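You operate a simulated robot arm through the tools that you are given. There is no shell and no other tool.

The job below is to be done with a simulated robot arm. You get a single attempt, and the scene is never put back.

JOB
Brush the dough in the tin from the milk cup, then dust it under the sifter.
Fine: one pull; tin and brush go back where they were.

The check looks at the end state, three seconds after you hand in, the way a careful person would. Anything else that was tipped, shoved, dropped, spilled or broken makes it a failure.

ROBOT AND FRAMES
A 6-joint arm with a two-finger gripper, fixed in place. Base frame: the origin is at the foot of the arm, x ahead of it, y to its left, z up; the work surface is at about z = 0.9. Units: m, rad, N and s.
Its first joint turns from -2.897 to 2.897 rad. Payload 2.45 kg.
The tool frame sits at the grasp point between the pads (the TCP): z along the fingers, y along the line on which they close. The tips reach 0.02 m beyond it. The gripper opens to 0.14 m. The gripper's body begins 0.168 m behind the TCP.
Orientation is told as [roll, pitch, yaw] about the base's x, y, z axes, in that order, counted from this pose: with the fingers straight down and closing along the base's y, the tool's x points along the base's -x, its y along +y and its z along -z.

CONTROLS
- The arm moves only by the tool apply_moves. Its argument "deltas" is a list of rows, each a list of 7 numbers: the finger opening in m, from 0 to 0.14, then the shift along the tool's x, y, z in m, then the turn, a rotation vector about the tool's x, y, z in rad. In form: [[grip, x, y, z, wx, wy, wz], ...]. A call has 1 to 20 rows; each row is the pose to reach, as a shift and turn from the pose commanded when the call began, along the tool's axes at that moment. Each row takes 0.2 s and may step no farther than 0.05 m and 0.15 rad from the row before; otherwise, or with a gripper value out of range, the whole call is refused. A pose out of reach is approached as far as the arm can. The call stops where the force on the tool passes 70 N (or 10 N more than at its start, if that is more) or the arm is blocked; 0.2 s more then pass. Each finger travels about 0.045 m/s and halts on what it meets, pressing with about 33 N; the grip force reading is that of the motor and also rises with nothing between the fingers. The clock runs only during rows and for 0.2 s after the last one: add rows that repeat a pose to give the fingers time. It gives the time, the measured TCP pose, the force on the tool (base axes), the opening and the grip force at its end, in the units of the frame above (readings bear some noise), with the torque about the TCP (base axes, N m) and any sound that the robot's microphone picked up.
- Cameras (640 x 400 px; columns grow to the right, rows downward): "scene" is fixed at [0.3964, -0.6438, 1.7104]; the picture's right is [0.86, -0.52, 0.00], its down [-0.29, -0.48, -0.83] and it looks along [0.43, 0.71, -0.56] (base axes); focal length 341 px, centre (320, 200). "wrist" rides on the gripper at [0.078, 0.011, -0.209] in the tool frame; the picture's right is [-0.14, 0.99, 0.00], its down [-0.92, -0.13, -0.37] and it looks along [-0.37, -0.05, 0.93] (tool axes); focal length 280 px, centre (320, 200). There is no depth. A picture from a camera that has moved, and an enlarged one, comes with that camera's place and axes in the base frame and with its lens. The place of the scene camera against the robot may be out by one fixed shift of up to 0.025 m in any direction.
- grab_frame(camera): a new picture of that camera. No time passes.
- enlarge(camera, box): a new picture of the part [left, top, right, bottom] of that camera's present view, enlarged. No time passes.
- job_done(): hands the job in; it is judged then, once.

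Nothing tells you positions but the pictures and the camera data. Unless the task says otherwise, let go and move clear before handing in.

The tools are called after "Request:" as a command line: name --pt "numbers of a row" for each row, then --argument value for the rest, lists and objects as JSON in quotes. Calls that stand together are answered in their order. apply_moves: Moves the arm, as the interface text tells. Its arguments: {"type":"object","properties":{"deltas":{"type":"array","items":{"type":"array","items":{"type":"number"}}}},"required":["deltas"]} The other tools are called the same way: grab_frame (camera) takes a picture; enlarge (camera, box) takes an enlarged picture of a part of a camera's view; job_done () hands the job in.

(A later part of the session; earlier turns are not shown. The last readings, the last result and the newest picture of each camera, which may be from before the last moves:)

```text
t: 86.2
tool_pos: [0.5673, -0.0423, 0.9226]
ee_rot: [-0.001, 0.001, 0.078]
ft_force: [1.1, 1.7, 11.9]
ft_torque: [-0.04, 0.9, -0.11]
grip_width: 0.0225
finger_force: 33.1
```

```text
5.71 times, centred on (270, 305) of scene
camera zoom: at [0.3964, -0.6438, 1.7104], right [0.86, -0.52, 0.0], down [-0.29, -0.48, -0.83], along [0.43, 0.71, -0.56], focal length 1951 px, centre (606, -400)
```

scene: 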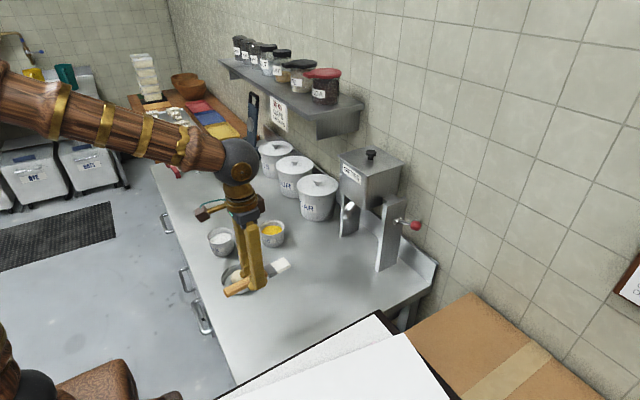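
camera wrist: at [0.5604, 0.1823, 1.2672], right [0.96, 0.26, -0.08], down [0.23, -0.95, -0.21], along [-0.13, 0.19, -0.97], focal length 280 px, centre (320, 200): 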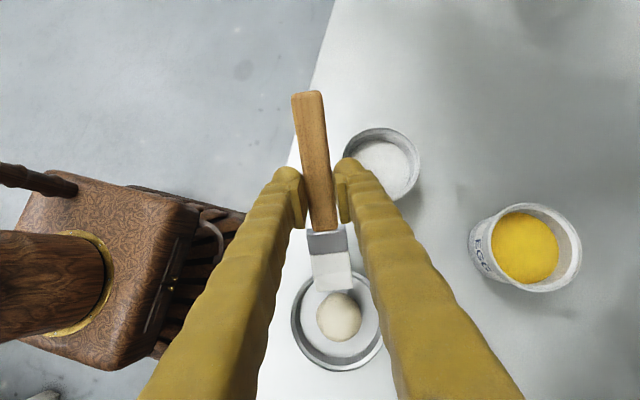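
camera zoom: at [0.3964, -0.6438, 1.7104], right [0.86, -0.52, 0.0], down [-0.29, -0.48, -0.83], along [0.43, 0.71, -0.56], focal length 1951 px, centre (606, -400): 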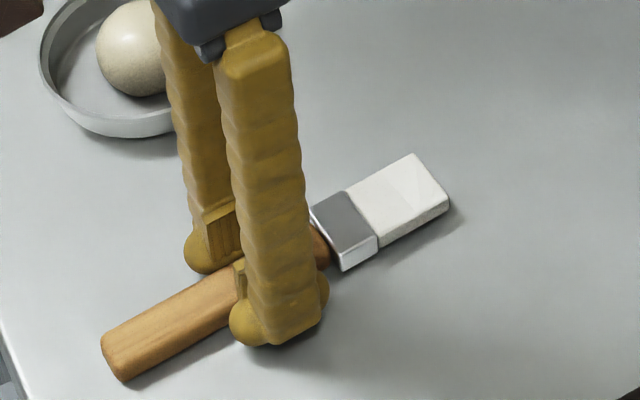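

The handle end is resting on the bench with the bristle end almost down, and the position matches the original. I'll ease up slightly and open the fingers.

Request:
apply_moves --pt "0.0 0 0 -0.0008 0 0 0" --pt "0.0 0 0 -0.0008 0 0 0" --pt "0.024 0 0 -0.0008 0 0 0" --pt "0.028 0 0 -0.0008 0 0 0" --pt "0.034 0 0 -0.0008 0 0 0" --pt "0.045 0 0 -0.0008 0 0 0" --pt "0.06 0 0 -0.0008 0 0 0" --pt "0.06 0 0 -0.0008 0 0 0" --pt "0.06 0 0 -0.0008 0 0 0"

Request:
enlarge --camera "scene" --box '[220, 270, 320, 340]'

Request:
enlarge --camera "wrist" --box '[250, 100, 400, 300]'

```text
t: 88.2
tool_pos: [0.5666, -0.0429, 0.9235]
ee_rot: [-0.001, 0.001, 0.079]
ft_force: [-2.0, 0.2, 0.0]
ft_torque: [0.01, -0.05, 0.01]
grip_width: 0.0599
finger_force: 0.1
```

```text
5.71 times, centred on (270, 305) of scene
camera zoom: at [0.3964, -0.6438, 1.7104], right [0.86, -0.52, 0.0], down [-0.29, -0.48, -0.83], along [0.43, 0.71, -0.56], focal length 1951 px, centre (606, -400)
```

zoom: 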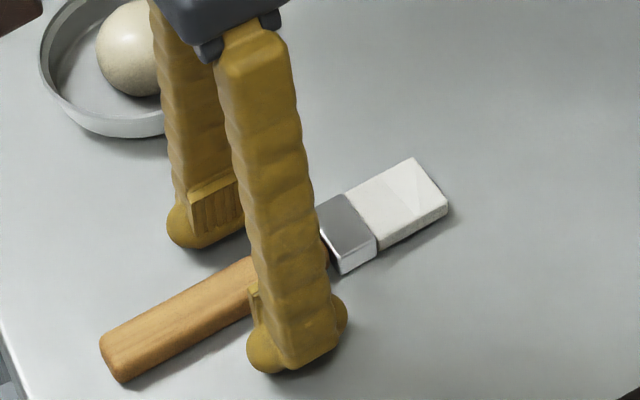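

```text
2.00 times, centred on (325, 200) of wrist
camera zoom: at [0.489, -0.0387, 1.1322], right [0.06, 1.0, 0.0], down [0.93, -0.05, 0.37], along [0.37, -0.02, -0.93], focal length 561 px, centre (310, 200)
```

zoom: 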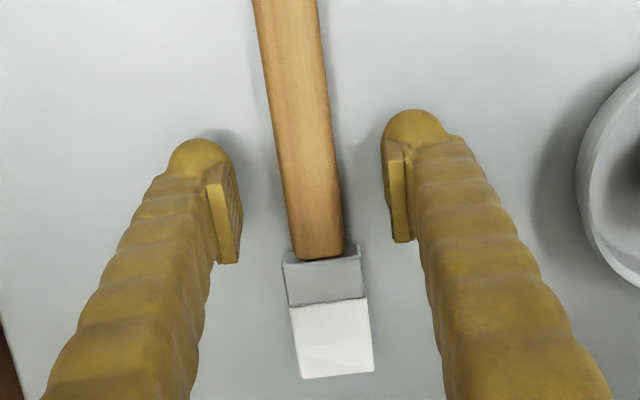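

The brush is back within about a millimetre or two of where it lay. I'll rise straight up and then take a look at the sifter's spout and the tin.

Request:
apply_moves --pt "0.06 0 0 -0.04 0 0 0" --pt "0.06 0 0 -0.085 0 0 0" --pt "0.06 0 0 -0.13 0 0 0" --pt "0.08 0 0 -0.175 0 0 0" --pt "0.1 0 0 -0.22 0 0 0" --pt "0.14 0 0 -0.22 0 0 0" --pt "0.14 0 0 -0.22 0 0 0" --pt "0.14 0 0 -0.22 0 0 0"

Request:
grab_frame --camera "wrist"

Request:
grab_frame --camera "scene"

```text
t: 90.0
tool_pos: [0.5661, -0.0429, 1.1433]
ee_rot: [-0.003, 0.0, 0.079]
ft_force: [0.6, 0.8, 0.7]
ft_torque: [0.01, -0.01, -0.02]
grip_width: 0.1403
finger_force: 0.0
```

```text
taken
camera wrist: at [0.4884, -0.0375, 1.352], right [0.06, 1.0, 0.0], down [0.93, -0.05, 0.37], along [0.37, -0.02, -0.93], focal length 280 px, centre (320, 200)
```

wrist: 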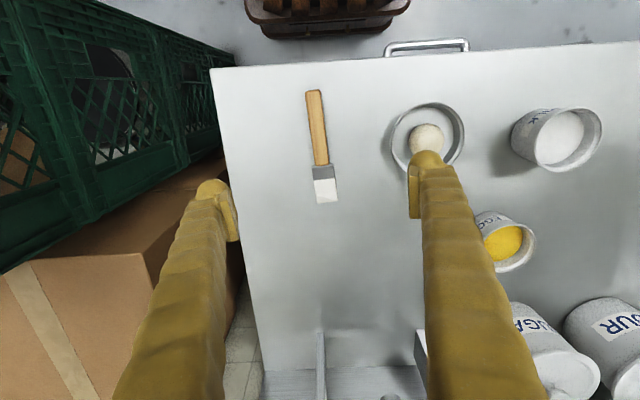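

```text
taken
```

scene: 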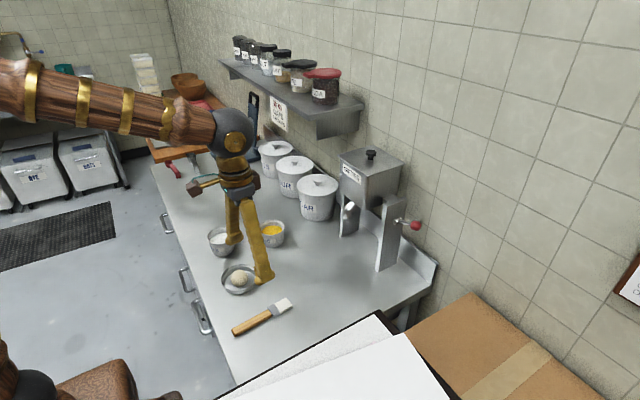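

Brush is back in place. Now I'll move towards the sifter and tilt the camera forward to study the spout and lever.

Request:
apply_moves --pt "0.14 -0.0349 0.0181 -0.0018 0 0 0.02" --pt "0.14 -0.0699 0.0361 -0.0035 0 0 0.04" --pt "0.14 -0.1048 0.0542 -0.0053 0 0 0.06" --pt "0.14 -0.1397 0.0722 -0.007 0 0 0.079" --pt "0.14 -0.1397 0.0722 -0.007 0 0 0.079"

Request:
apply_moves --pt "0.14 0 0 0 0 -0.13 0" --pt "0.14 0 0 0 0 -0.26 0" --pt "0.14 0 0 0 0 -0.39 0" --pt "0.14 0 0 0 0 -0.5 0" --pt "0.14 0 0 0 0 -0.5 0"

Request:
grab_frame --camera "wrist"

Request:
enlarge --camera "wrist" --box '[230, 180, 420, 400]'

```text
t: 91.2
tool_pos: [0.7009, 0.0406, 1.1502]
ee_rot: [-0.001, -0.001, -0.002]
ft_force: [0.0, 0.3, 0.0]
ft_torque: [-0.03, -0.03, 0.0]
grip_width: 0.14
finger_force: 0.1
```

```text
t: 92.4
tool_pos: [0.7004, 0.0419, 1.1506]
ee_rot: [-0.001, -0.499, -0.001]
ft_force: [0.8, -0.7, 0.1]
ft_torque: [-0.03, -0.01, -0.01]
grip_width: 0.1403
finger_force: 0.0
```

```text
taken
camera wrist: at [0.5324, 0.0517, 1.2965], right [0.12, 0.99, 0.07], down [0.63, -0.13, 0.77], along [0.77, -0.05, -0.64], focal length 280 px, centre (320, 200)
```

wrist: 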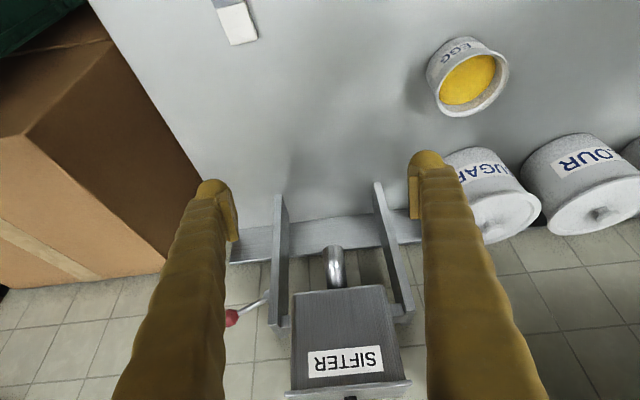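

```text
1.82 times, centred on (325, 290) of wrist
camera zoom: at [0.5324, 0.0517, 1.2965], right [0.12, 0.99, 0.07], down [0.63, -0.13, 0.77], along [0.77, -0.05, -0.64], focal length 510 px, centre (311, 36)
```

zoom: 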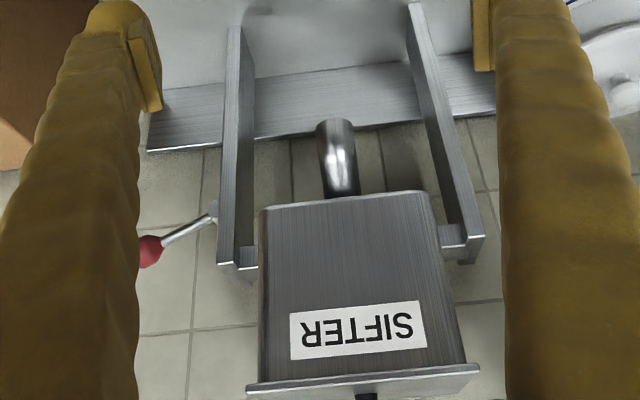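

The spout is visible between the uprights. I'll zoom in on it from both cameras to find where the sugar will fall.

Request:
enlarge --camera "scene" --box '[325, 180, 385, 250]'

Request:
enlarge --camera "wrist" --box '[290, 220, 380, 310]'

Request:
enlarge --camera "scene" --box '[320, 140, 440, 280]'

```text
5.71 times, centred on (355, 215) of scene
camera zoom: at [0.3964, -0.6438, 1.7104], right [0.86, -0.52, 0.0], down [-0.29, -0.48, -0.83], along [0.43, 0.71, -0.56], focal length 1951 px, centre (120, 114)
```

zoom: 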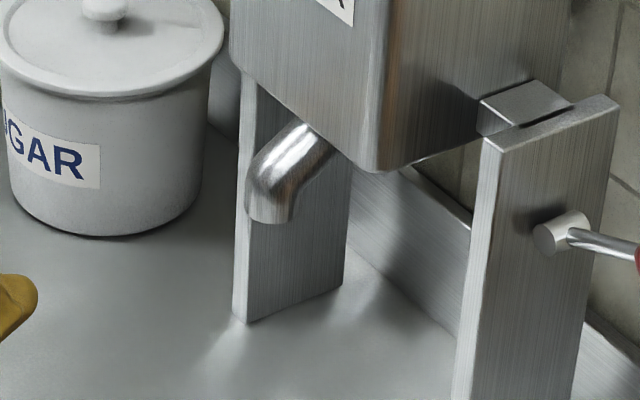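

```text
4.44 times, centred on (335, 265) of wrist
camera zoom: at [0.5324, 0.0517, 1.2965], right [0.12, 0.99, 0.07], down [0.63, -0.13, 0.77], along [0.77, -0.05, -0.64], focal length 1246 px, centre (253, -89)
```

zoom: 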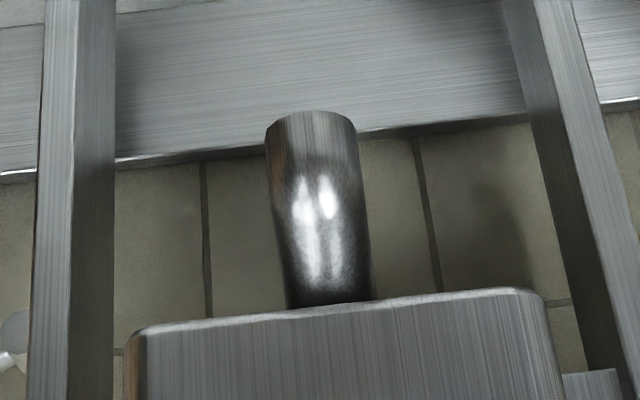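

```text
2.86 times, centred on (380, 210) of scene
camera zoom: at [0.3964, -0.6438, 1.7104], right [0.86, -0.52, 0.0], down [-0.29, -0.48, -0.83], along [0.43, 0.71, -0.56], focal length 976 px, centre (149, 171)
```

zoom: 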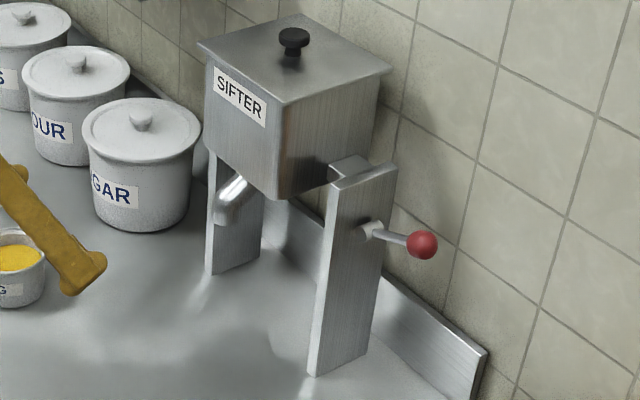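

The spout outlet is centred at about y=0.038, midway between the uprights, with x≈0.913 and z≈1.075. I'll now go back above the tin with the tool tilted forward 0.5 rad and locate it precisely.

Request:
apply_moves --pt "0.14 0.0353 0.0194 -0.005 0 0 0" --pt "0.14 0.0706 0.0388 -0.01 0 0 0" --pt "0.14 0.1059 0.0581 -0.0151 0 0 0" --pt "0.14 0.1412 0.0775 -0.0201 0 0 0" --pt "0.14 0.1412 0.0775 -0.0201 0 0 0"

Request:
grab_frame --camera "wrist"

Request:
enlarge --camera "wrist" --box '[250, 60, 400, 210]'

Request:
enlarge --camera "scene" --box '[190, 215, 310, 345]'

```text
t: 93.6
tool_pos: [0.5689, 0.1206, 1.0995]
ee_rot: [-0.002, -0.502, 0.003]
ft_force: [0.2, 0.0, -0.8]
ft_torque: [0.03, 0.03, -0.01]
grip_width: 0.1399
finger_force: 0.1
```

```text
taken
camera wrist: at [0.4008, 0.1306, 1.2455], right [0.12, 0.99, 0.06], down [0.63, -0.13, 0.77], along [0.77, -0.05, -0.64], focal length 280 px, centre (320, 200)
```

wrist: 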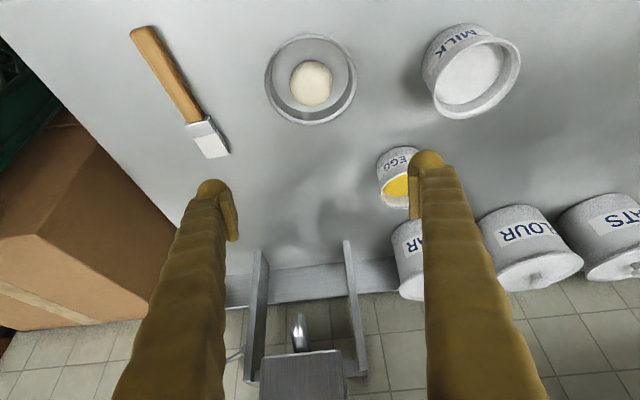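

```text
2.67 times, centred on (325, 135) of wrist
camera zoom: at [0.4008, 0.1306, 1.2455], right [0.12, 0.99, 0.06], down [0.63, -0.13, 0.77], along [0.77, -0.05, -0.64], focal length 748 px, centre (307, 373)
```

zoom: 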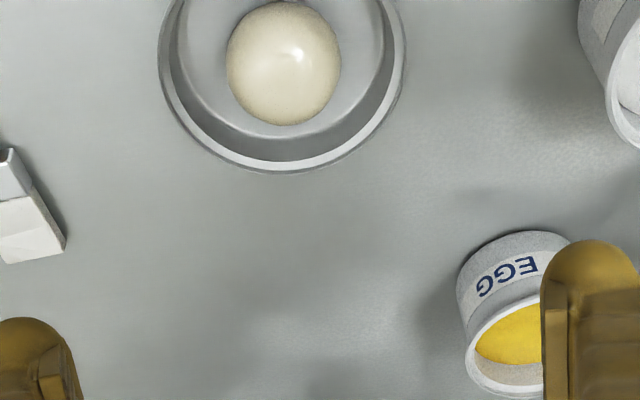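

```text
3.08 times, centred on (250, 280) of scene
camera zoom: at [0.3964, -0.6438, 1.7104], right [0.86, -0.52, 0.0], down [-0.29, -0.48, -0.83], along [0.43, 0.71, -0.56], focal length 1051 px, centre (535, -46)
```

zoom: 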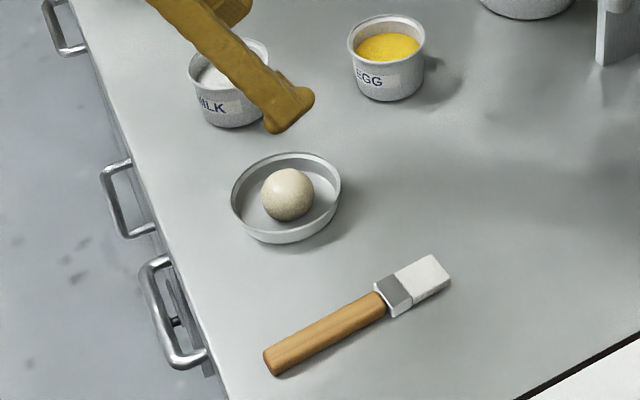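

The brush and tin match their original pictures within about a millimetre, and the tin centre is about (0.568,0.120). I'll descend so the open fingers straddle the tin.

Request:
apply_moves --pt "0.14 0.0216 0 0.0376 0 0 0" --pt "0.14 0.0433 0 0.0751 0 0 0" --pt "0.14 0.0649 0 0.1127 0 0 0" --pt "0.14 0.0649 0 0.1127 0 0 0"

Request:
grab_frame --camera "wrist"

Request:
enlarge --camera "scene" --box '[190, 215, 310, 345]'

```text
t: 94.6
tool_pos: [0.5653, 0.1193, 0.9698]
ee_rot: [0.0, -0.502, 0.002]
ft_force: [0.7, 0.0, -0.6]
ft_torque: [0.0, -0.01, 0.0]
grip_width: 0.1398
finger_force: 0.1
```

```text
taken
camera wrist: at [0.3979, 0.1292, 1.116], right [0.12, 0.99, 0.06], down [0.63, -0.13, 0.77], along [0.77, -0.05, -0.64], focal length 280 px, centre (320, 200)
```

wrist: 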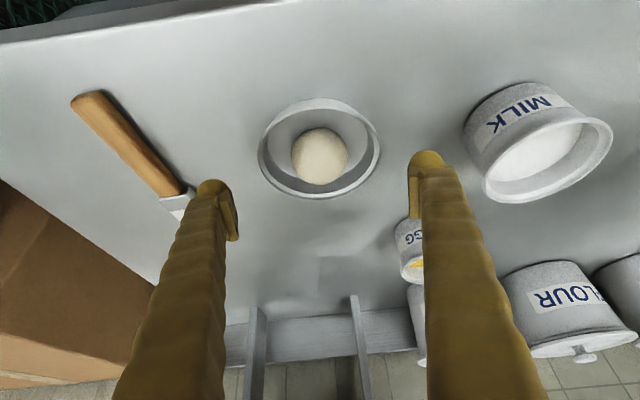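

```text
3.08 times, centred on (250, 280) of scene
camera zoom: at [0.3964, -0.6438, 1.7104], right [0.86, -0.52, 0.0], down [-0.29, -0.48, -0.83], along [0.43, 0.71, -0.56], focal length 1051 px, centre (535, -46)
```

zoom: 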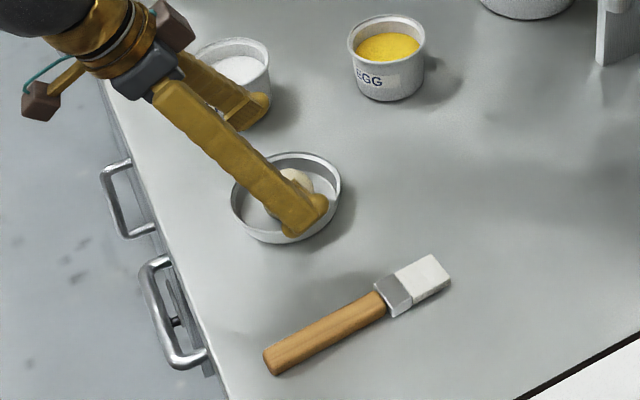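

The tin is centred between the fingers to within 2 mm. I'll shift slightly and lower to grasp height.

Request:
apply_moves --pt "0.14 0.0065 0.0008 0.012 0 0 0" --pt "0.14 0.013 0.0015 0.024 0 0 0" --pt "0.14 0.0174 0.0015 0.0321 0 0 0" --pt "0.14 0.0195 0.0015 0.036 0 0 0" --pt "0.14 0.0195 0.0015 0.036 0 0 0"

Request:
grab_frame --camera "wrist"

Request:
enlarge --camera "scene" --box '[200, 230, 290, 310]'

```text
t: 95.8
tool_pos: [0.5643, 0.1202, 0.9283]
ee_rot: [-0.002, -0.501, 0.001]
ft_force: [0.0, 0.1, 0.7]
ft_torque: [-0.01, 0.01, 0.0]
grip_width: 0.14
finger_force: 0.1
```

```text
taken
camera wrist: at [0.3967, 0.1305, 1.0749], right [0.12, 0.99, 0.07], down [0.63, -0.13, 0.77], along [0.77, -0.05, -0.64], focal length 280 px, centre (320, 200)
```

wrist: 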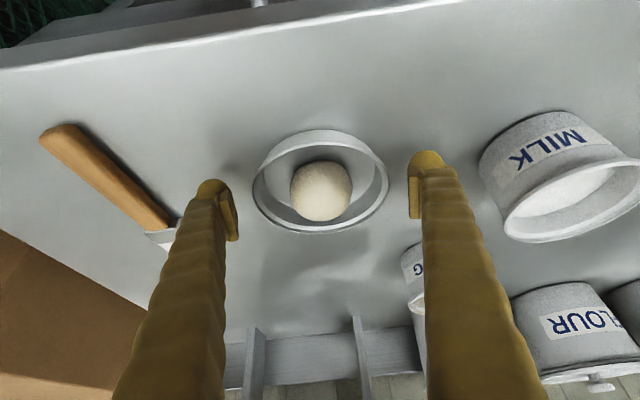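

```text
5.00 times, centred on (245, 270) of scene
camera zoom: at [0.3964, -0.6438, 1.7104], right [0.86, -0.52, 0.0], down [-0.29, -0.48, -0.83], along [0.43, 0.71, -0.56], focal length 1707 px, centre (695, -150)
```

zoom: 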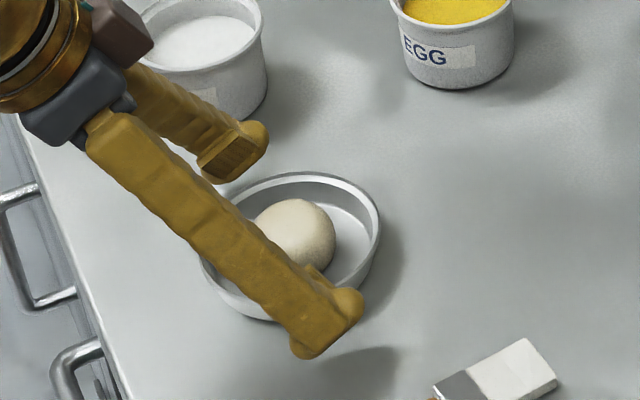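

The fingers straddle the tin at rim height. I'll close gently onto the tin.

Request:
apply_moves --pt "0.13 0 0 0 0 0 0" --pt "0.125 0 0 0 0 0 0" --pt "0.12 0 0 0 0 0 0" --pt "0.115 0 0 0 0 0 0" --pt "0.11 0 0 0 0 0 0" --pt "0.1 0 0 0 0 0 0" --pt "0.08 0 0 0 0 0 0" --pt "0.08 0 0 0 0 0 0"

Request:
grab_frame --camera "wrist"

Request:
enlarge --camera "scene" --box '[200, 230, 290, 310]'

```text
t: 97.6
tool_pos: [0.5652, 0.1192, 0.9291]
ee_rot: [-0.003, -0.5, 0.001]
ft_force: [-0.1, -0.6, 4.1]
ft_torque: [-0.03, -0.01, -0.02]
grip_width: 0.1102
finger_force: 33.1
```

```text
taken
camera wrist: at [0.3967, 0.1305, 1.075], right [0.12, 0.99, 0.07], down [0.63, -0.13, 0.77], along [0.77, -0.05, -0.64], focal length 280 px, centre (320, 200)
```

wrist: 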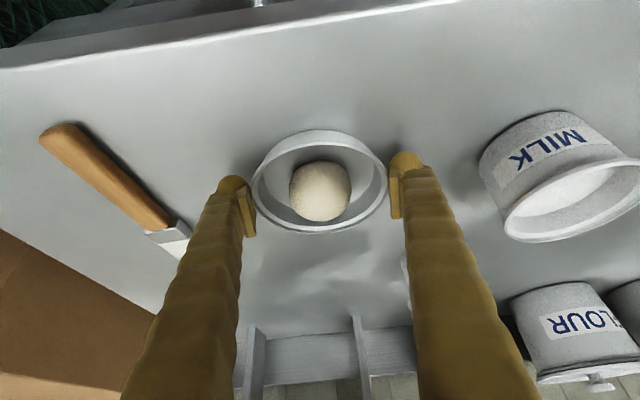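

```text
5.00 times, centred on (245, 270) of scene
camera zoom: at [0.3964, -0.6438, 1.7104], right [0.86, -0.52, 0.0], down [-0.29, -0.48, -0.83], along [0.43, 0.71, -0.56], focal length 1707 px, centre (695, -150)
```

zoom: 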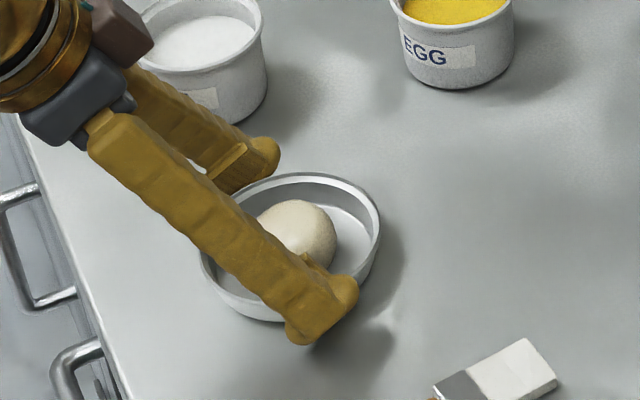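

The tin is gripped at 0.1102. I'll lift it slowly a little and check it stays level.

Request:
apply_moves --pt "0.08 -0.0014 0 -0.0026 0 0 0" --pt "0.08 -0.0029 0 -0.0053 0 0 0" --pt "0.08 -0.0048 0 -0.0088 0 0 0" --pt "0.08 -0.0072 0 -0.0132 0 0 0" --pt "0.08 -0.0096 0 -0.0176 0 0 0" --pt "0.08 -0.0096 0 -0.0176 0 0 0"

Request:
grab_frame --camera "wrist"

Request:
enlarge --camera "scene" --box '[200, 230, 290, 310]'

```text
t: 99.0
tool_pos: [0.5646, 0.1198, 0.9496]
ee_rot: [-0.002, -0.501, 0.001]
ft_force: [-0.2, 0.9, -0.8]
ft_torque: [0.01, 0.0, 0.05]
grip_width: 0.1106
finger_force: 33.2
```

```text
taken
camera wrist: at [0.3962, 0.1301, 1.0953], right [0.12, 0.99, 0.06], down [0.63, -0.13, 0.77], along [0.77, -0.05, -0.64], focal length 280 px, centre (320, 200)
```

wrist: 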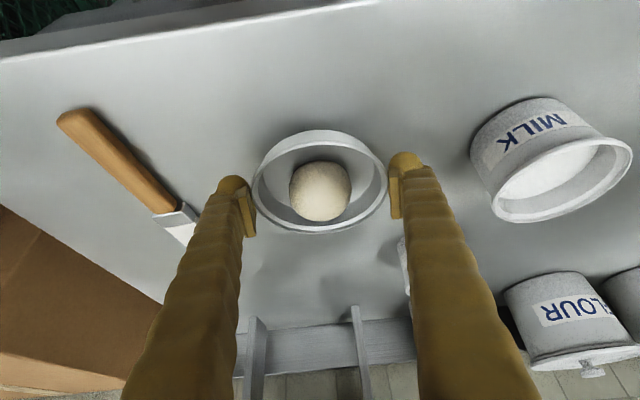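

```text
5.00 times, centred on (245, 270) of scene
camera zoom: at [0.3964, -0.6438, 1.7104], right [0.86, -0.52, 0.0], down [-0.29, -0.48, -0.83], along [0.43, 0.71, -0.56], focal length 1707 px, centre (695, -150)
```

zoom: 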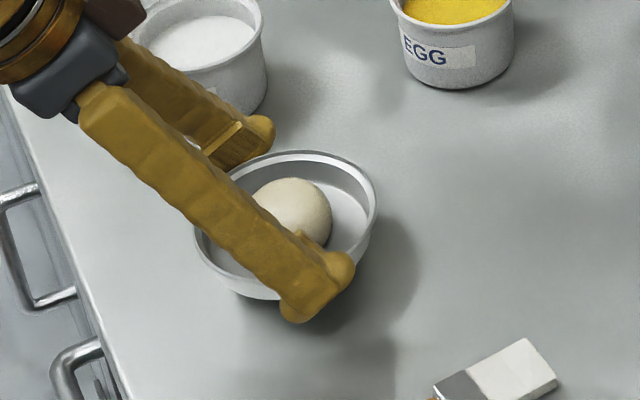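

The tin is level and secure. I'll carry it slowly toward the sifter, stopping short of the spout first.

Request:
apply_moves --pt "0.08 -0.008 -0.0025 0.0 0 0 0" --pt "0.08 -0.02 -0.0055 0.005 0 0 0" --pt "0.08 -0.036 -0.01 0.013 0 0 0" --pt "0.08 -0.052 -0.0145 0.021 0 0 0" --pt "0.08 -0.068 -0.019 0.029 0 0 0" --pt "0.08 -0.084 -0.0235 0.0375 0 0 0" --pt "0.08 -0.1 -0.028 0.046 0 0 0" --pt "0.08 -0.116 -0.0325 0.0545 0 0 0" --pt "0.08 -0.132 -0.037 0.063 0 0 0" --pt "0.08 -0.148 -0.0415 0.0715 0 0 0" --pt "0.08 -0.164 -0.046 0.08 0 0 0" --pt "0.08 -0.18 -0.0505 0.0885 0 0 0" --pt "0.08 -0.192 -0.054 0.094 0 0 0" --pt "0.08 -0.2 -0.056 0.098 0 0 0" --pt "0.08 -0.2 -0.056 0.098 0 0 0"

Request:
grab_frame --camera "wrist"

Request:
grab_frame --camera "scene"

```text
t: 102.2
tool_pos: [0.7878, 0.0629, 0.9602]
ee_rot: [-0.002, -0.5, 0.001]
ft_force: [0.0, 0.4, -0.7]
ft_torque: [0.03, 0.03, 0.01]
grip_width: 0.1104
finger_force: 32.9
```

```text
taken
camera wrist: at [0.6192, 0.0739, 1.1054], right [0.12, 0.99, 0.06], down [0.63, -0.13, 0.77], along [0.77, -0.05, -0.64], focal length 280 px, centre (320, 200)
```

wrist: 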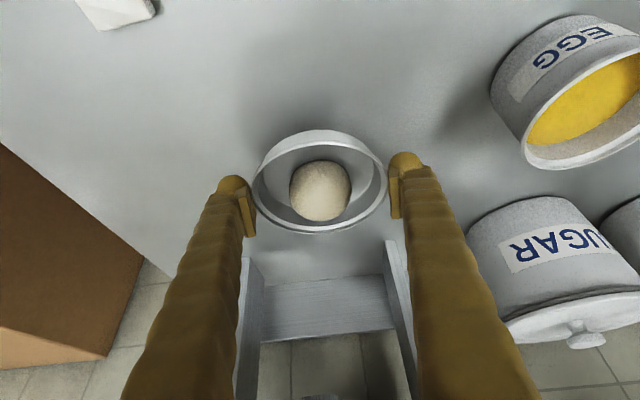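

```text
taken
```

scene: 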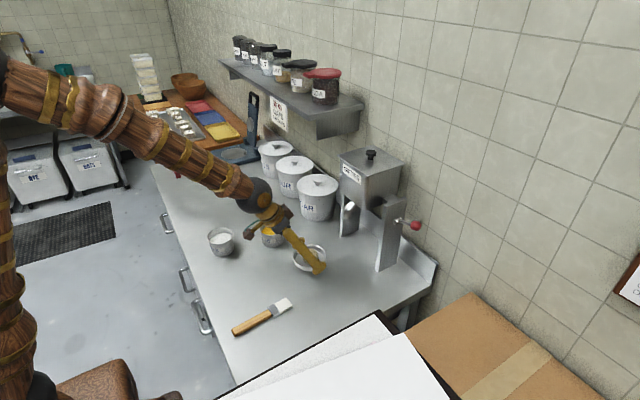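

I'm well clear of everything. I'll move the tin the rest of the way under the spout.

Request:
apply_moves --pt "0.08 -0.009 -0.0025 0.005 0 0 0" --pt "0.08 -0.023 -0.006 0.0125 0 0 0" --pt "0.08 -0.038 -0.009 0.0207 0 0 0" --pt "0.08 -0.053 -0.0125 0.029 0 0 0" --pt "0.08 -0.068 -0.016 0.0372 0 0 0" --pt "0.08 -0.083 -0.0195 0.0454 0 0 0" --pt "0.08 -0.098 -0.023 0.0536 0 0 0" --pt "0.08 -0.1079 -0.025 0.059 0 0 0" --pt "0.08 -0.1079 -0.025 0.059 0 0 0"

Request:
grab_frame --camera "wrist"

Request:
enlarge --camera "scene" --box '[290, 170, 410, 290]'

```text
t: 104.2
tool_pos: [0.9096, 0.0386, 0.959]
ee_rot: [-0.002, -0.5, -0.001]
ft_force: [0.4, 0.0, -1.6]
ft_torque: [0.01, -0.02, 0.03]
grip_width: 0.1108
finger_force: 32.8
```

```text
taken
camera wrist: at [0.7409, 0.0491, 1.1048], right [0.12, 0.99, 0.07], down [0.63, -0.13, 0.77], along [0.77, -0.05, -0.64], focal length 280 px, centre (320, 200)
```

wrist: 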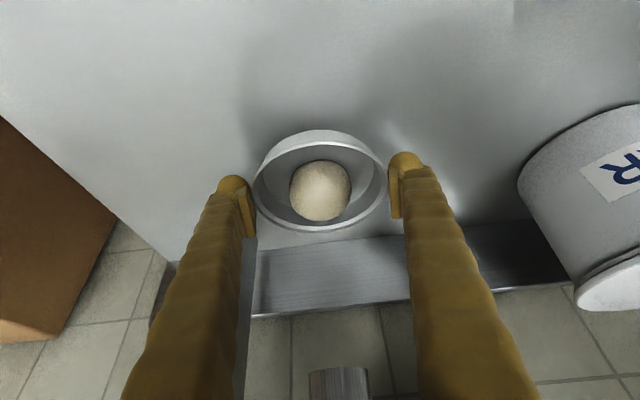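

```text
3.33 times, centred on (350, 230) of scene
camera zoom: at [0.3964, -0.6438, 1.7104], right [0.86, -0.52, 0.0], down [-0.29, -0.48, -0.83], along [0.43, 0.71, -0.56], focal length 1138 px, centre (220, 100)
```

zoom: 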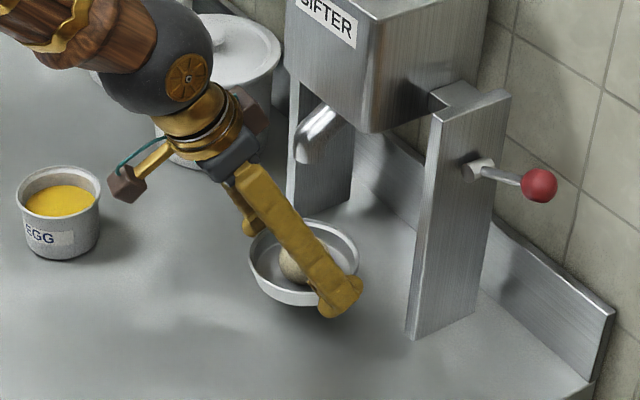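

The dough is at about (0.917,0.038), beneath the outlet at about (0.917,0.040). I'll nudge 2 mm in y and set the tin down gently.

Request:
apply_moves --pt "0.08 0.0034 0.002 0.0061 0 0 0" --pt "0.08 0.0067 0.002 0.0123 0 0 0" --pt "0.08 0.0101 0.002 0.0184 0 0 0" --pt "0.08 0.0125 0.002 0.0228 0 0 0" --pt "0.08 0.0137 0.002 0.025 0 0 0" --pt "0.08 0.0141 0.002 0.0259 0 0 0" --pt "0.08 0.0141 0.002 0.0259 0 0 0"

Request:
grab_frame --camera "wrist"

Request:
enlarge --camera "scene" --box '[290, 170, 410, 290]'

```text
t: 105.8
tool_pos: [0.9093, 0.0408, 0.9307]
ee_rot: [-0.004, -0.5, 0.002]
ft_force: [-0.1, 0.3, -1.4]
ft_torque: [-0.02, 0.03, 0.01]
grip_width: 0.1103
finger_force: 33.1
```

```text
taken
camera wrist: at [0.742, 0.0509, 1.0765], right [0.12, 0.99, 0.06], down [0.63, -0.13, 0.77], along [0.77, -0.05, -0.64], focal length 280 px, centre (320, 200)
```

wrist: 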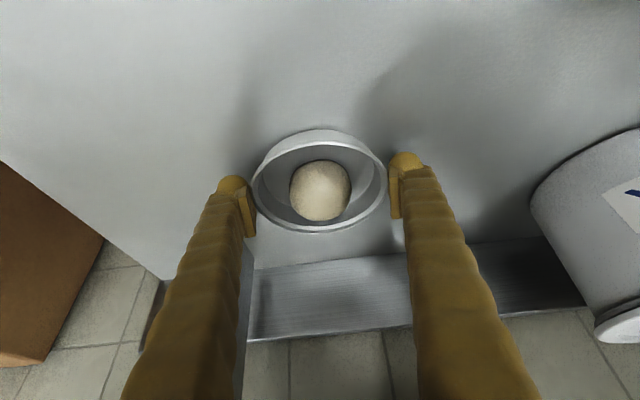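

```text
3.33 times, centred on (350, 230) of scene
camera zoom: at [0.3964, -0.6438, 1.7104], right [0.86, -0.52, 0.0], down [-0.29, -0.48, -0.83], along [0.43, 0.71, -0.56], focal length 1138 px, centre (220, 100)
```

zoom: 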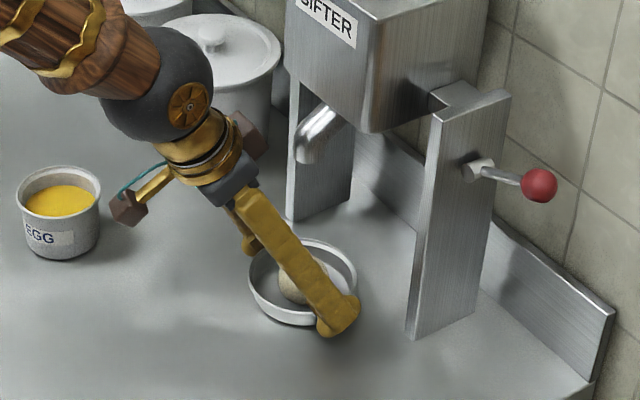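

It is about a millimetre above the bench. I'll lower until contact.

Request:
apply_moves --pt "0.08 0.0003 0 0.0006 0 0 0" --pt "0.08 0.0006 0 0.0011 0 0 0" --pt "0.08 0.0006 0 0.0011 0 0 0"

```text
t: 106.6
tool_pos: [0.9103, 0.0416, 0.9298]
ee_rot: [-0.002, -0.502, 0.0]
ft_force: [-2.7, -1.8, 11.1]
ft_torque: [-0.13, 0.05, 0.0]
grip_width: 0.1108
finger_force: 32.2
```

The tin is on the bench. I'll ease up half a millimetre and open the fingers slowly.

Request:
apply_moves --pt "0.08 -0.0003 0 -0.0006 0 0 0" --pt "0.112 -0.0003 0 -0.0006 0 0 0" --pt "0.116 -0.0003 0 -0.0006 0 0 0" --pt "0.12 -0.0003 0 -0.0006 0 0 0" --pt "0.126 -0.0003 0 -0.0006 0 0 0" --pt "0.134 -0.0003 0 -0.0006 0 0 0" --pt "0.14 -0.0003 0 -0.0006 0 0 0" --pt "0.14 -0.0003 0 -0.0006 0 0 0"

Request:
grab_frame --camera "wrist"

Request:
enlarge --camera "scene" --box '[290, 170, 410, 290]'

```text
t: 108.4
tool_pos: [0.9108, 0.0414, 0.9294]
ee_rot: [-0.003, -0.5, 0.0]
ft_force: [0.6, -0.2, -0.2]
ft_torque: [-0.04, 0.03, -0.01]
grip_width: 0.14
finger_force: 0.1
```

```text
taken
camera wrist: at [0.742, 0.0508, 1.0754], right [0.12, 0.99, 0.06], down [0.63, -0.13, 0.77], along [0.77, -0.05, -0.64], focal length 280 px, centre (320, 200)
```

wrist: 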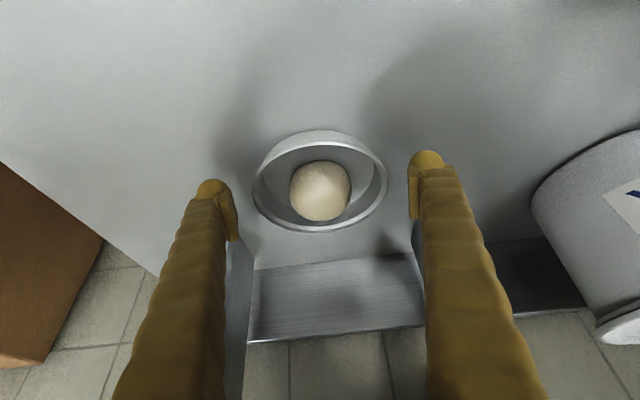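

```text
3.33 times, centred on (350, 230) of scene
camera zoom: at [0.3964, -0.6438, 1.7104], right [0.86, -0.52, 0.0], down [-0.29, -0.48, -0.83], along [0.43, 0.71, -0.56], focal length 1138 px, centre (220, 100)
```

zoom: 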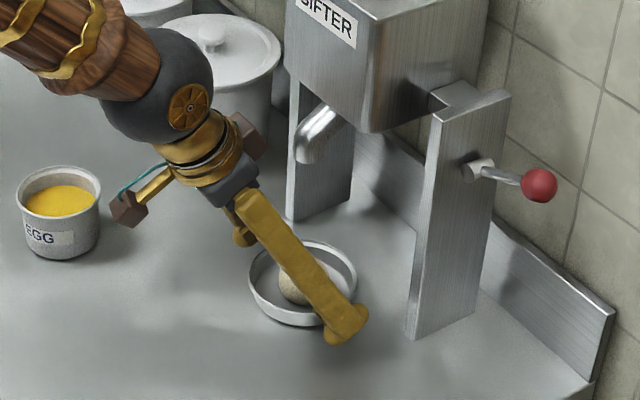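

Released cleanly. I'll back off along the finger axis and look at the alignment of the dough under the spout.

Request:
apply_moves --pt "0.14 0 0 -0.02 0 0 0" --pt "0.14 0 0 -0.06 0 0 0" --pt "0.14 0 0 -0.1 0 0 0" --pt "0.14 0 0 -0.15 0 0 0" --pt "0.14 0.03 0 -0.18 0 0 0" --pt "0.14 0.06 0 -0.21 0 0 0" --pt "0.14 0.06 0 -0.21 0 0 0"

Request:
grab_frame --camera "wrist"

Request:
enlarge --camera "scene" --box '[290, 170, 410, 290]'

Request:
grab_frame --camera "scene"

```text
t: 110.0
tool_pos: [0.7548, 0.0431, 1.0848]
ee_rot: [-0.001, -0.499, 0.001]
ft_force: [-0.2, -0.2, -0.1]
ft_torque: [-0.04, -0.01, 0.02]
grip_width: 0.14
finger_force: 0.1
```

```text
taken
camera wrist: at [0.5873, 0.0529, 1.231], right [0.12, 0.99, 0.07], down [0.63, -0.13, 0.77], along [0.77, -0.05, -0.64], focal length 280 px, centre (320, 200)
```

wrist: 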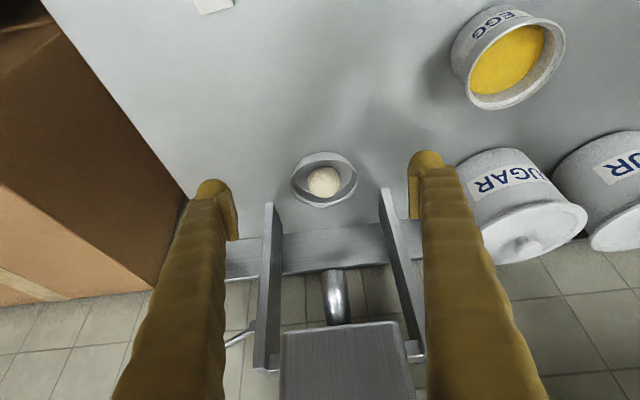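

```text
3.33 times, centred on (350, 230) of scene
camera zoom: at [0.3964, -0.6438, 1.7104], right [0.86, -0.52, 0.0], down [-0.29, -0.48, -0.83], along [0.43, 0.71, -0.56], focal length 1138 px, centre (220, 100)
```

zoom: 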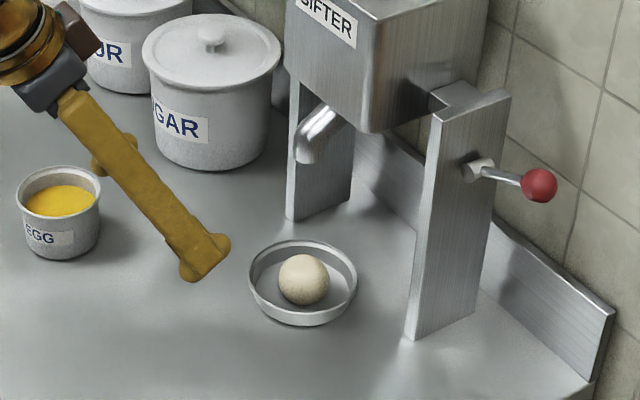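

```text
taken
```

scene: 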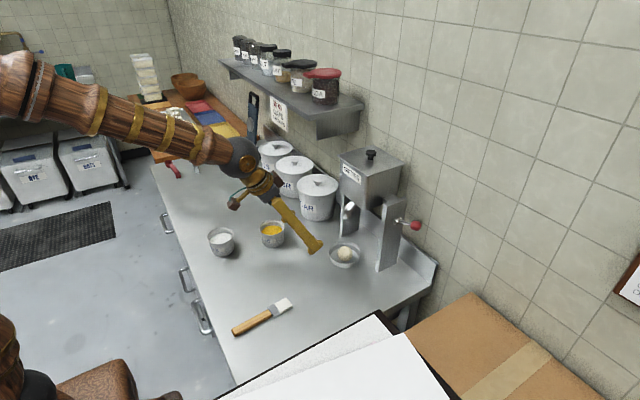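

The dough appears nearly straight beneath the outlet. I'll zoom in for a finer alignment check.

Request:
enlarge --camera "scene" --box '[325, 200, 370, 275]'

Request:
enlarge --camera "wrist" --box '[270, 140, 390, 330]'

```text
5.33 times, centred on (348, 238) of scene
camera zoom: at [0.3964, -0.6438, 1.7104], right [0.86, -0.52, 0.0], down [-0.29, -0.48, -0.83], along [0.43, 0.71, -0.56], focal length 1821 px, centre (173, 0)
```

zoom: 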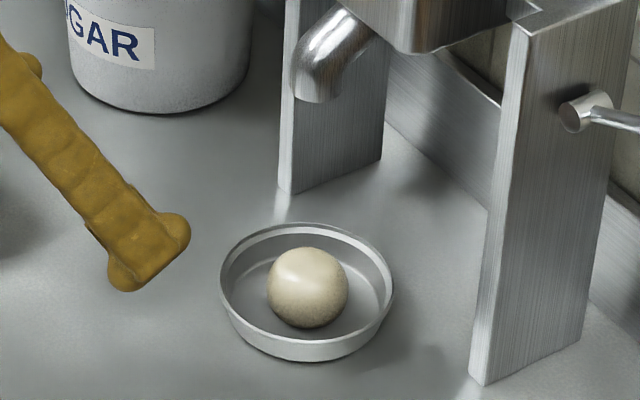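

```text
2.11 times, centred on (330, 235) of wrist
camera zoom: at [0.5873, 0.0529, 1.231], right [0.12, 0.99, 0.07], down [0.63, -0.13, 0.77], along [0.77, -0.05, -0.64], focal length 590 px, centre (299, 126)
```

zoom: 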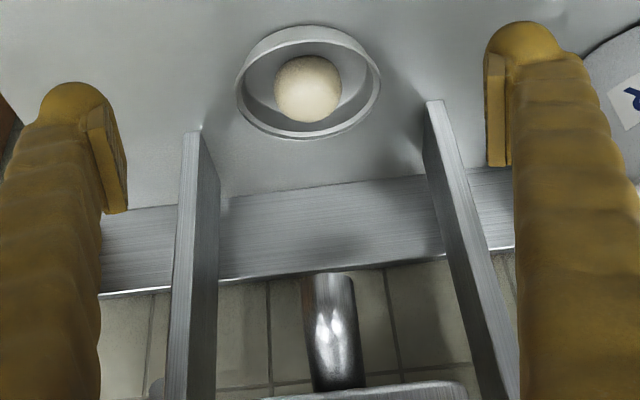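

The dough lies within a few millimetres of directly under the outlet, well inside its radius. Now I'll move over toward the lever for a precise look at the knob and hub.

Request:
apply_moves --pt "0.14 -0.011 -0.02 -0.0202 0 0 0" --pt "0.14 -0.022 -0.055 -0.0404 0 0 0" --pt "0.14 -0.033 -0.09 -0.0605 0 0 0" --pt "0.14 -0.0441 -0.125 -0.0807 0 0 0" --pt "0.14 -0.0551 -0.16 -0.1009 0 0 0" --pt "0.14 -0.0551 -0.16 -0.1009 0 0 0"

Request:
grab_frame --camera "wrist"

Request:
enlarge --camera "wrist" --box '[270, 200, 400, 330]'

Request:
grab_frame --camera "scene"

```text
t: 111.4
tool_pos: [0.7561, -0.1183, 1.1999]
ee_rot: [-0.004, -0.501, 0.001]
ft_force: [0.2, 0.6, -0.4]
ft_torque: [0.02, -0.01, -0.01]
grip_width: 0.1399
finger_force: 0.0
```

```text
taken
camera wrist: at [0.5877, -0.1085, 1.3451], right [0.12, 0.99, 0.06], down [0.63, -0.13, 0.77], along [0.77, -0.05, -0.64], focal length 280 px, centre (320, 200)
```

wrist: 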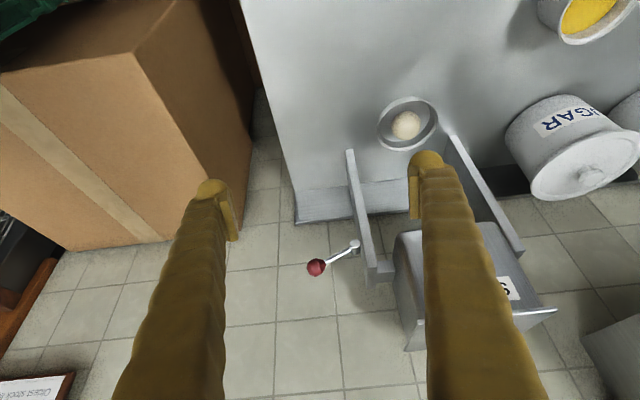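

```text
3.08 times, centred on (335, 265) of wrist
camera zoom: at [0.5877, -0.1085, 1.3451], right [0.12, 0.99, 0.06], down [0.63, -0.13, 0.77], along [0.77, -0.05, -0.64], focal length 863 px, centre (274, 0)
```

zoom: 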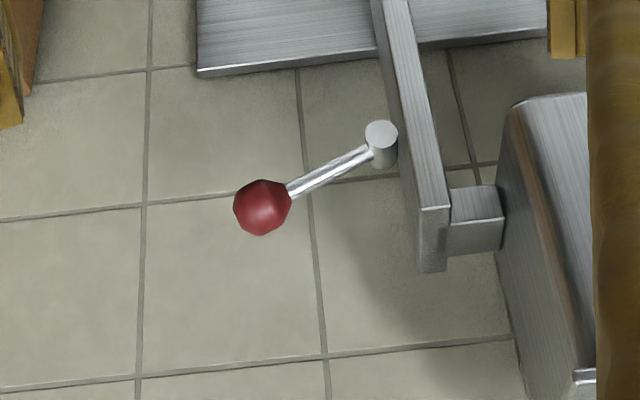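

```text
taken
```

scene: 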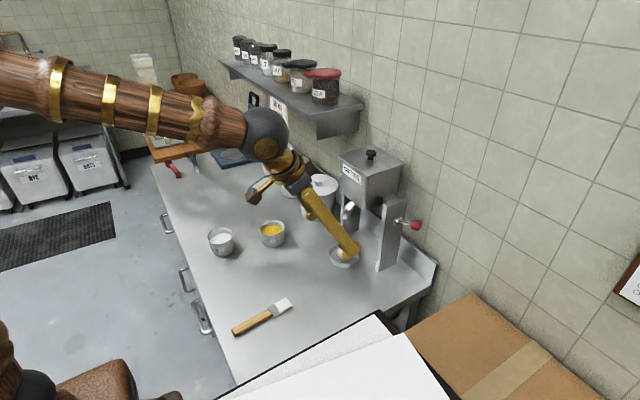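

The knob sits at about (1.008,-0.153,1.136) with radius 0.015, and the lever pivots about the x axis at (y,z)≈(-0.085,1.109). I'll close the fingers, tilt them nearly horizontal, and bring them over the knob from the front.

Request:
apply_moves --pt "0.1 -0.0036 -0.0088 -0.0066 0 -0.14 0" --pt "0.06 -0.0072 -0.0175 -0.0132 0 -0.28 0" --pt "0.02 -0.0108 -0.0263 -0.0197 0 -0.42 0" --pt "0.0 -0.0144 -0.035 -0.0263 0 -0.56 0" --pt "0.0 -0.0144 -0.035 -0.0263 0 -0.7 0" --pt "0.0 -0.0144 -0.035 -0.0263 0 -0.7 0" --pt "0.0 -0.0144 -0.035 -0.0263 0 -0.7 0" --pt "0.0 -0.0144 -0.035 -0.0263 0 -0.7 0"

Request:
grab_frame --camera "wrist"

Request:
grab_frame --camera "scene"

```text
t: 113.2
tool_pos: [0.7555, -0.1553, 1.2311]
ee_rot: [-0.003, -1.2, 0.003]
ft_force: [0.4, 0.0, 0.0]
ft_torque: [-0.02, -0.01, 0.0]
grip_width: 0.0001
finger_force: 12.6
```

```text
taken
camera wrist: at [0.5332, -0.144, 1.2337], right [0.05, 0.99, 0.13], down [-0.01, -0.13, 0.99], along [1.0, -0.05, 0.0], focal length 280 px, centre (320, 200)
```

wrist: 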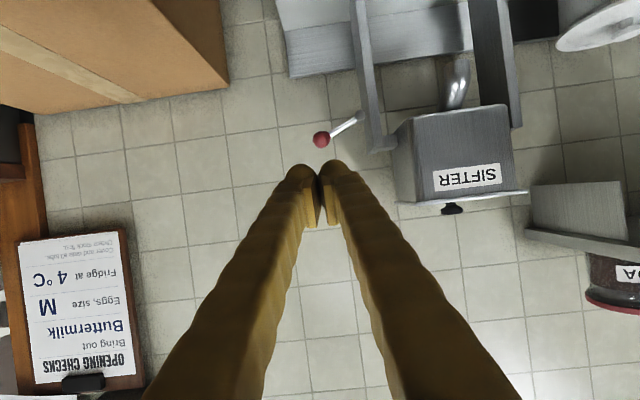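

```text
taken
```

scene: 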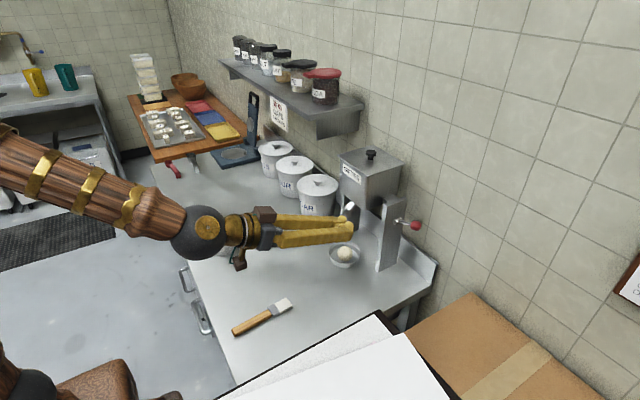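

This gives a frontal view of the lever (image flipped, so up in the picture is down in the world). I'll zoom in to measure the lever angle.

Request:
enlarge --camera "wrist" --box '[290, 80, 410, 180]'

Request:
enlarge --camera "scene" --box '[330, 190, 450, 290]'

```text
4.00 times, centred on (350, 130) of wrist
camera zoom: at [0.5332, -0.144, 1.2337], right [0.05, 0.99, 0.13], down [-0.01, -0.13, 0.99], along [1.0, -0.05, 0.0], focal length 1122 px, centre (200, 480)
```

zoom: 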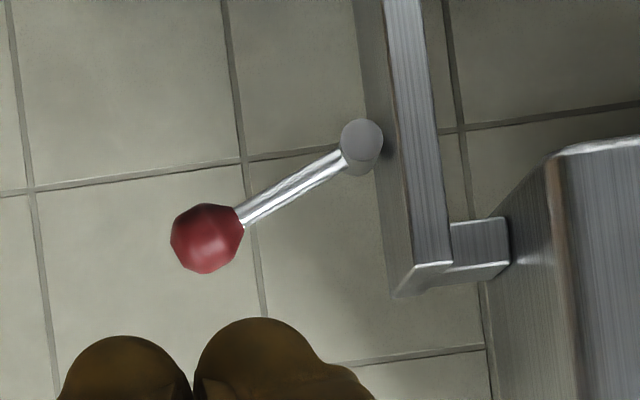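

```text
4.00 times, centred on (390, 240) of scene
camera zoom: at [0.3964, -0.6438, 1.7104], right [0.86, -0.52, 0.0], down [-0.29, -0.48, -0.83], along [0.43, 0.71, -0.56], focal length 1366 px, centre (40, 40)
```

zoom: 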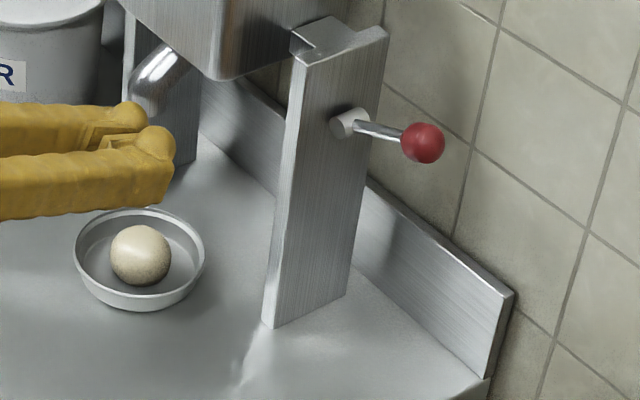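

The lever stands about 22° above horizontal with radius 0.072, so the knob must travel down. I'll advance the closed fingers to hover just above the knob.

Request:
apply_moves --pt "0.0 -0.0093 0.0003 0.0428 0 0 0" --pt "0.0 -0.0186 0.0007 0.0856 0 0 0" --pt "0.0 -0.028 0.001 0.1284 0 0 0" --pt "0.0 -0.0373 0.0013 0.1712 0 0 0" --pt "0.0 -0.0466 0.0017 0.214 0 0 0" --pt "0.0 -0.0559 0.002 0.2568 0 0 0" --pt "0.0 -0.0559 0.002 0.2568 0 0 0"

Request:
grab_frame --camera "wrist"

Request:
enlarge --camera "scene" --box '[330, 170, 450, 290]'

```text
t: 114.8
tool_pos: [1.0173, -0.1527, 1.1926]
ee_rot: [-0.001, -1.203, 0.004]
ft_force: [-0.3, 0.7, -0.1]
ft_torque: [-0.01, 0.01, 0.02]
grip_width: 0.0002
finger_force: 29.3
```

```text
taken
camera wrist: at [0.7948, -0.1431, 1.1948], right [0.05, 0.99, 0.13], down [-0.01, -0.13, 0.99], along [1.0, -0.05, 0.0], focal length 280 px, centre (320, 200)
```

wrist: 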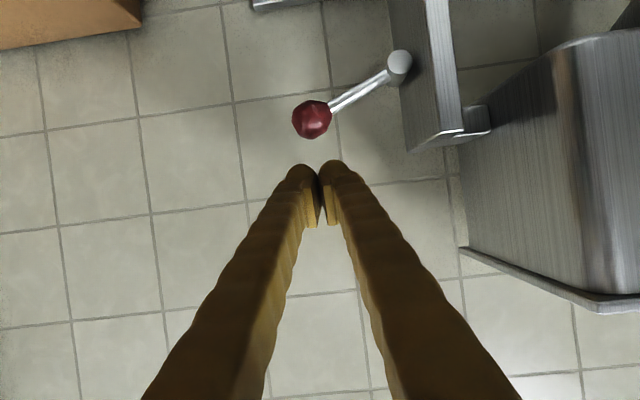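

```text
3.33 times, centred on (390, 230) of scene
camera zoom: at [0.3964, -0.6438, 1.7104], right [0.86, -0.52, 0.0], down [-0.29, -0.48, -0.83], along [0.43, 0.71, -0.56], focal length 1138 px, centre (87, 100)
```

zoom: 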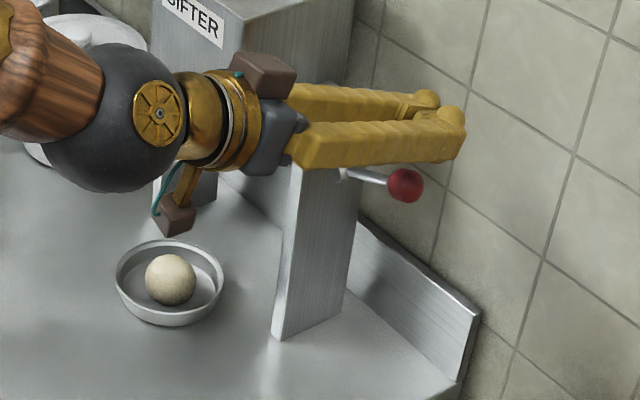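

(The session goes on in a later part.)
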